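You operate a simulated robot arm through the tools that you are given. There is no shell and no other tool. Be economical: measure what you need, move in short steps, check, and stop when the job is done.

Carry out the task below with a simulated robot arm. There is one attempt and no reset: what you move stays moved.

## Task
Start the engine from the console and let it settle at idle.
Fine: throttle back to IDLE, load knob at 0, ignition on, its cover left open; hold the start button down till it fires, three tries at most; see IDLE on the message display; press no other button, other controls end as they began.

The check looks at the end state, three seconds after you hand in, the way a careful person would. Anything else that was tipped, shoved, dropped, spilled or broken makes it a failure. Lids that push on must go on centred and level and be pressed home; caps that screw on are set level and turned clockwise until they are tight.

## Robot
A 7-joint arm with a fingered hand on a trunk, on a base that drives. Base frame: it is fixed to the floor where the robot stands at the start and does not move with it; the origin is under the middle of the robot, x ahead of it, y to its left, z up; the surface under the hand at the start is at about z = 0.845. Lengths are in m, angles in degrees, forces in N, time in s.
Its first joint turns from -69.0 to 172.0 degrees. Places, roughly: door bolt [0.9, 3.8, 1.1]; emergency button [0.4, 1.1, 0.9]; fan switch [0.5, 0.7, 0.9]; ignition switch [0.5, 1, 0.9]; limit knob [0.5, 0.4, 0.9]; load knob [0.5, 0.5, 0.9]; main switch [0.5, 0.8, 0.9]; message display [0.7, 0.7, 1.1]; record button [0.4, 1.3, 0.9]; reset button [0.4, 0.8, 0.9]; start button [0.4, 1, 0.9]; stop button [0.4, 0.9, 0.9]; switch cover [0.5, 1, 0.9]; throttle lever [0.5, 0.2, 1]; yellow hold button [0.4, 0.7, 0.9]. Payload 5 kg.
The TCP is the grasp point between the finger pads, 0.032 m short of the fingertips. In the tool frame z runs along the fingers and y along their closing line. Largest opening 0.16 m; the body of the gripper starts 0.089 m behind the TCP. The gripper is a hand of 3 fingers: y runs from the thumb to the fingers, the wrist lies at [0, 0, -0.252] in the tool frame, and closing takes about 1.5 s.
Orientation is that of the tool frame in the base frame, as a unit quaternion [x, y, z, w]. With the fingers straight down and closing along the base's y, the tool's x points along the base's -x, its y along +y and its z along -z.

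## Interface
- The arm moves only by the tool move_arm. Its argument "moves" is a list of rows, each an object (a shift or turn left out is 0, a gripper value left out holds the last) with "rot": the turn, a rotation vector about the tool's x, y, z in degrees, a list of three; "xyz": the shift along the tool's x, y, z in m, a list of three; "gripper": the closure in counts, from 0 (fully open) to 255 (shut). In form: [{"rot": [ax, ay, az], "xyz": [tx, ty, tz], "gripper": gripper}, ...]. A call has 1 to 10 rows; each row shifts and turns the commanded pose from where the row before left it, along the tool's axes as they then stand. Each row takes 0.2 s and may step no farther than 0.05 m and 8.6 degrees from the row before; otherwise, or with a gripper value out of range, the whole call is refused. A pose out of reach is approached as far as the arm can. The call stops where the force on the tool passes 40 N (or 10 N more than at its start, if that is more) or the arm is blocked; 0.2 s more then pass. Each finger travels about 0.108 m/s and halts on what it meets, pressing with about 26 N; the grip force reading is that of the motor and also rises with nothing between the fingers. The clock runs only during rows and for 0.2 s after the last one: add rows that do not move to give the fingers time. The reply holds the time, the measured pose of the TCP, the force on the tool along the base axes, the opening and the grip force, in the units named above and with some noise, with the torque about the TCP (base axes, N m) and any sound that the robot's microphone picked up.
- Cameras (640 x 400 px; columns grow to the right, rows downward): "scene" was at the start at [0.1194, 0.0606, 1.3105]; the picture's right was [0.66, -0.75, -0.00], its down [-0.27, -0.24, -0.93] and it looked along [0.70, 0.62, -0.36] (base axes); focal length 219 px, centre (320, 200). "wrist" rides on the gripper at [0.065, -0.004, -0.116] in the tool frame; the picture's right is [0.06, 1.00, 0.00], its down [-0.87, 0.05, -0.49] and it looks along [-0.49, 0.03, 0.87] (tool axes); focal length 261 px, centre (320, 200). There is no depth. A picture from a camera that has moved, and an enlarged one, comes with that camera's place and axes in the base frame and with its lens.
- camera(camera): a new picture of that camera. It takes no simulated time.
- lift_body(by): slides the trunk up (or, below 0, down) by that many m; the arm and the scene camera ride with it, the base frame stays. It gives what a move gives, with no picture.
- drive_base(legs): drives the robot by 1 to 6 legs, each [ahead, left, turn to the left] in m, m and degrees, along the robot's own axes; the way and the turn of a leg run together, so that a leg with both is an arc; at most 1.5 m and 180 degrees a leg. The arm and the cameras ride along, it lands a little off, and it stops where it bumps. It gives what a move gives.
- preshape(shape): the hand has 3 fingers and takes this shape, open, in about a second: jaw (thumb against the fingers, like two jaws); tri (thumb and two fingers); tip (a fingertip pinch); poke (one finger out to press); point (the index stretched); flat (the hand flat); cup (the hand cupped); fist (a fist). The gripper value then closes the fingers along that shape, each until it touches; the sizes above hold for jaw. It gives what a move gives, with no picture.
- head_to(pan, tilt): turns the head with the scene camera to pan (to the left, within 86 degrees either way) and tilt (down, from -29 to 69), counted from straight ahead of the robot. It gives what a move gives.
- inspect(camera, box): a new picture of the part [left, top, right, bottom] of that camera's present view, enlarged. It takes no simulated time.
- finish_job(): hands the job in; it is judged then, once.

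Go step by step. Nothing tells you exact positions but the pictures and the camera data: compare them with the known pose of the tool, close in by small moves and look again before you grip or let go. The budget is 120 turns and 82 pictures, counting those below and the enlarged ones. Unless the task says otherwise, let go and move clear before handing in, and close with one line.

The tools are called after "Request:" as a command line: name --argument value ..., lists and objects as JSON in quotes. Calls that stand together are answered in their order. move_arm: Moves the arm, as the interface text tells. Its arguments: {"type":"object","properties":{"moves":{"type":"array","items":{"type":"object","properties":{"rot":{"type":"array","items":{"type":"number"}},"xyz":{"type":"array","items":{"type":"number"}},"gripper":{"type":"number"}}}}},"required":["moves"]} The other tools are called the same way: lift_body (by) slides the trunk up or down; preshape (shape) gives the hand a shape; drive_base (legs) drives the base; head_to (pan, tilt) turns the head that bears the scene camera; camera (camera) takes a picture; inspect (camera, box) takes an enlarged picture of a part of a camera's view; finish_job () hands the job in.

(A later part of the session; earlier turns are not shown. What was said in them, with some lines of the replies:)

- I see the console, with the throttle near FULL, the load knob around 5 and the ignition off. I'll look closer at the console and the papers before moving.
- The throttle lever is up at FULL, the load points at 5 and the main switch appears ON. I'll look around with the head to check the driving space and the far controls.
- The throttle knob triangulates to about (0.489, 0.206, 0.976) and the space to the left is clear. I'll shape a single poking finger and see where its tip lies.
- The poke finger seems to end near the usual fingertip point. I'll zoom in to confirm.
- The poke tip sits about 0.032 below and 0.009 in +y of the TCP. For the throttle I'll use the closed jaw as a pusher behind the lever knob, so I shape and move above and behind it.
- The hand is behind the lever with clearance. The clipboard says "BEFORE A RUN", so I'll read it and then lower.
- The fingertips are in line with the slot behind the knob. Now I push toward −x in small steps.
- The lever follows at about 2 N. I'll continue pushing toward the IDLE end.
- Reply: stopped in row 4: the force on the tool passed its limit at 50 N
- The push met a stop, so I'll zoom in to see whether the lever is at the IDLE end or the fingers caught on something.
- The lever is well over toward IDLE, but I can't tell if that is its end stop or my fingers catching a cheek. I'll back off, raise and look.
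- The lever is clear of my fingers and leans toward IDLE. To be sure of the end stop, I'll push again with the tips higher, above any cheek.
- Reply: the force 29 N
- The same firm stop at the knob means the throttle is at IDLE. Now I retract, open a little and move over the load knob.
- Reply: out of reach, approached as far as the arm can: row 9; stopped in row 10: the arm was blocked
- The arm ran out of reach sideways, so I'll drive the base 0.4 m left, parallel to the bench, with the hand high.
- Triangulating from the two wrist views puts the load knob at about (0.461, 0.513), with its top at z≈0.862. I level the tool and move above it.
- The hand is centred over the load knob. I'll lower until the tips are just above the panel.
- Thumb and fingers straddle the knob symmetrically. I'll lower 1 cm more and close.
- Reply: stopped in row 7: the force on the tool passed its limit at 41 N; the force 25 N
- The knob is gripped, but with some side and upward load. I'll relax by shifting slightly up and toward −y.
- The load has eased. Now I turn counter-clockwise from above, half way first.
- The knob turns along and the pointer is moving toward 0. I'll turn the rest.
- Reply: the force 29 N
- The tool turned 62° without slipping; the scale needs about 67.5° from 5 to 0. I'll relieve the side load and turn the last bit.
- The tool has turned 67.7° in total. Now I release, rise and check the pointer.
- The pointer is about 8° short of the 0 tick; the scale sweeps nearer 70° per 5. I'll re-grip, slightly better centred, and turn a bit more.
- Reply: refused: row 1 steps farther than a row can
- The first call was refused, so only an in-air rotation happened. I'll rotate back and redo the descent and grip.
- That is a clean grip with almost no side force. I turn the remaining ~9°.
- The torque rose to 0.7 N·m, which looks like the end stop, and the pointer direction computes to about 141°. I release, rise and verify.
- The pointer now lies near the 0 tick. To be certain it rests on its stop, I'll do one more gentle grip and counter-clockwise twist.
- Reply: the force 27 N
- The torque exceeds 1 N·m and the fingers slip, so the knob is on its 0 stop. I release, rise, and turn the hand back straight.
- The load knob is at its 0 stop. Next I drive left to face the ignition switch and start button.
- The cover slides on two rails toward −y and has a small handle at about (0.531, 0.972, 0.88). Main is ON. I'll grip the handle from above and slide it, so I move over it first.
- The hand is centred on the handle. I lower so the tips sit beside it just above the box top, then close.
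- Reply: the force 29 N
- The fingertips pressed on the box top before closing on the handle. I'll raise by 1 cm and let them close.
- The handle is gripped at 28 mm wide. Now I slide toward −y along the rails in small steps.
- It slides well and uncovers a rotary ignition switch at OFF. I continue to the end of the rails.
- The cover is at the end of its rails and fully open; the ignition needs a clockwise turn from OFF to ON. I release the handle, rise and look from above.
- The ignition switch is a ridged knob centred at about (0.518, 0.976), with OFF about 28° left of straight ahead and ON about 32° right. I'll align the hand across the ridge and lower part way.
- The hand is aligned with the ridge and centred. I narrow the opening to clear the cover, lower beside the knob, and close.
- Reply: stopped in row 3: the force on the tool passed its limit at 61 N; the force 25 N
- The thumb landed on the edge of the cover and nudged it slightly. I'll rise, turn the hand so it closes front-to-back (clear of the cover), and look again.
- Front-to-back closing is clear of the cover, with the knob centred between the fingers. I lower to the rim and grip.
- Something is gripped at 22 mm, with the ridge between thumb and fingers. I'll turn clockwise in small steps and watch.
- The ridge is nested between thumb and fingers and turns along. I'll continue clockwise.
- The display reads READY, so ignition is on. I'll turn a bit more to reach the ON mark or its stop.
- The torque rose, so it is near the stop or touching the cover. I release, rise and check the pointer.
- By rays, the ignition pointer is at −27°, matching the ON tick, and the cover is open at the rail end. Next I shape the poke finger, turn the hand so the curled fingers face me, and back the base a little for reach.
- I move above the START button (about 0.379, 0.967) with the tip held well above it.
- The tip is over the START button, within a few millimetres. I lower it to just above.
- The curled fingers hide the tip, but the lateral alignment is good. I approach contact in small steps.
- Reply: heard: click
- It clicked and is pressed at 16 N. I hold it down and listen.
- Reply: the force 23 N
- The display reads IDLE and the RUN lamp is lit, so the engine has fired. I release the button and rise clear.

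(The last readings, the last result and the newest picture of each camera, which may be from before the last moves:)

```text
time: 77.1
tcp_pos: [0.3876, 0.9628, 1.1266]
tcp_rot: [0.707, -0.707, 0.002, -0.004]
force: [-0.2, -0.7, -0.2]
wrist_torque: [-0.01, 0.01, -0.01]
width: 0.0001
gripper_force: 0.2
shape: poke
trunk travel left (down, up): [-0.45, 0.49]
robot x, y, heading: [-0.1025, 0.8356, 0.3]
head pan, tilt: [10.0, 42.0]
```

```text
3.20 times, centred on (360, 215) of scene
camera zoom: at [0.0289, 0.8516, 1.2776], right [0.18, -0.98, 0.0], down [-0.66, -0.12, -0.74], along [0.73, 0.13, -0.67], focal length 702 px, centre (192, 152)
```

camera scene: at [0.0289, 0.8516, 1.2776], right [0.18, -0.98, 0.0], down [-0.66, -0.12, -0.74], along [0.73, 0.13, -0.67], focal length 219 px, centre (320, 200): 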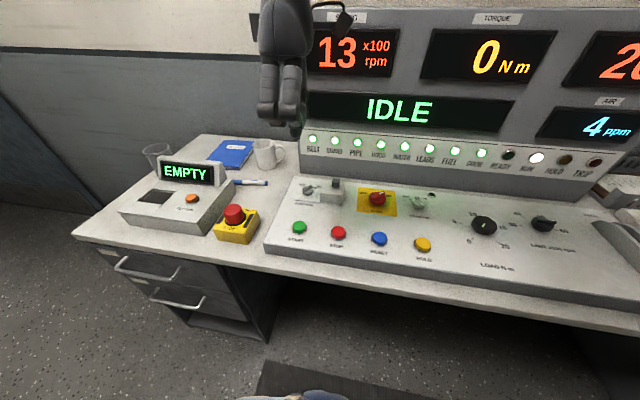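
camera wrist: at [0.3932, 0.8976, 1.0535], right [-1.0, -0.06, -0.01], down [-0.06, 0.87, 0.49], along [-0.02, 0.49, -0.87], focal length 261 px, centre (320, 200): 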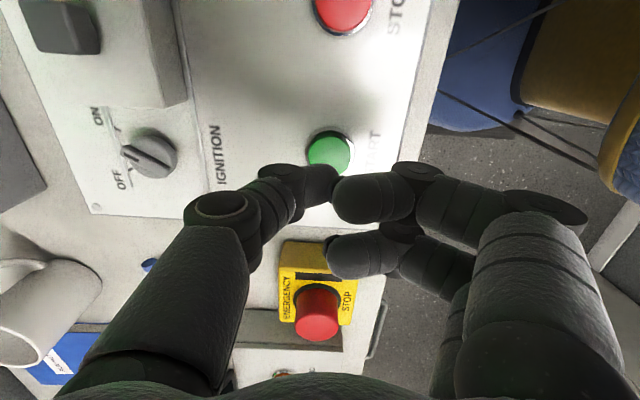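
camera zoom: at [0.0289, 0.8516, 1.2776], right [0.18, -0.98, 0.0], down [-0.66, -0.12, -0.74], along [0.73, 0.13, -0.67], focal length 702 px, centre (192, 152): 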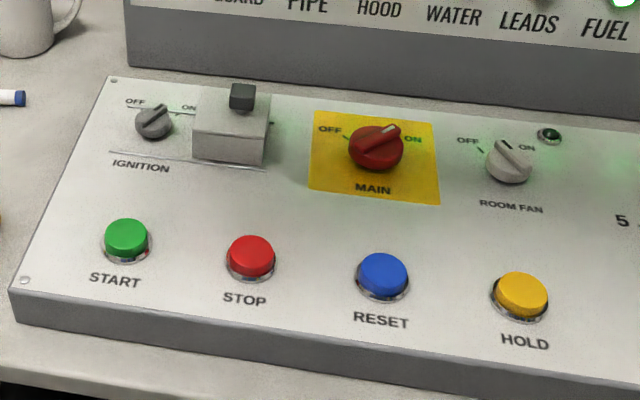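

The engine idles at 13×100 rpm with IDLE shown. One last look right to confirm the throttle and load knob.

Request:
head_to --pan -35 --tilt 35

Request:
camera --camera "scene"

```text
time: 78.2
tcp_pos: [0.3877, 0.9625, 1.126]
tcp_rot: [-0.707, 0.707, -0.002, 0.005]
force: [-0.1, -0.5, -0.9]
wrist_torque: [0.01, 0.02, -0.04]
width: 0.0002
gripper_force: 0.0
shape: poke
trunk travel left (down, up): [-0.45, 0.49]
robot x, y, heading: [-0.1052, 0.8356, 0.4]
head pan, tilt: [-35.0, 35.0]
```

```text
10 pictures are left
camera scene: at [0.019, 0.7867, 1.2881], right [-0.57, -0.82, 0.0], down [-0.47, 0.33, -0.82], along [0.67, -0.47, -0.57], focal length 219 px, centre (320, 200)
```

scene: 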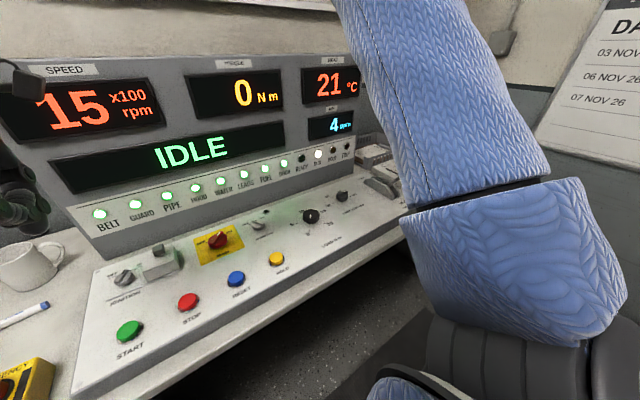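

Speed reads 15 with IDLE shown. I'll let a few seconds pass and check that it settles.

Request:
move_arm --moves '[{}, {}, {}, {}, {}, {}, {}, {}, {}, {}]'

Request:
move_arm --moves '[{}, {}, {}, {}, {}, {}, {}, {}, {}, {}]'

Request:
inspect --camera "scene" --box '[0, 50, 400, 300]'

```text
time: 80.4
tcp_pos: [0.3866, 0.9619, 1.1276]
tcp_rot: [0.708, -0.706, 0.001, -0.004]
force: [-0.8, -0.2, -0.7]
wrist_torque: [-0.01, -0.04, -0.02]
width: 0.0
gripper_force: 0.1
shape: poke
trunk travel left (down, up): [-0.45, 0.49]
robot x, y, heading: [-0.1031, 0.8374, 0.5]
head pan, tilt: [-35.0, 35.0]
```

```text
time: 82.6
tcp_pos: [0.3883, 0.9623, 1.1271]
tcp_rot: [-0.707, 0.707, -0.001, 0.005]
force: [-0.6, -0.4, 0.2]
wrist_torque: [-0.03, -0.02, 0.01]
width: 0.0
gripper_force: 0.1
shape: poke
trunk travel left (down, up): [-0.45, 0.49]
robot x, y, heading: [-0.1051, 0.8389, 0.6]
head pan, tilt: [-35.0, 35.0]
```

```text
1.60 times, centred on (200, 175) of scene
camera zoom: at [0.0189, 0.7866, 1.2881], right [-0.57, -0.82, 0.0], down [-0.47, 0.33, -0.82], along [0.67, -0.47, -0.57], focal length 351 px, centre (512, 240)
```

zoom: 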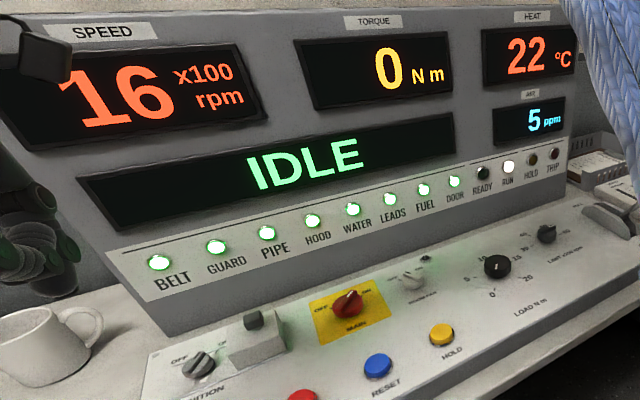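

The speed is levelling off at about 16×100 rpm with IDLE shown, load 0 and the hand clear. I'm handing in.

Request:
finish_job

```text
The job is handed in.
```

The engine started on the first press of the start button and is idling at about 1600 rpm with IDLE on the display. The throttle is at IDLE, the load knob at 0, the ignition on and its cover open.
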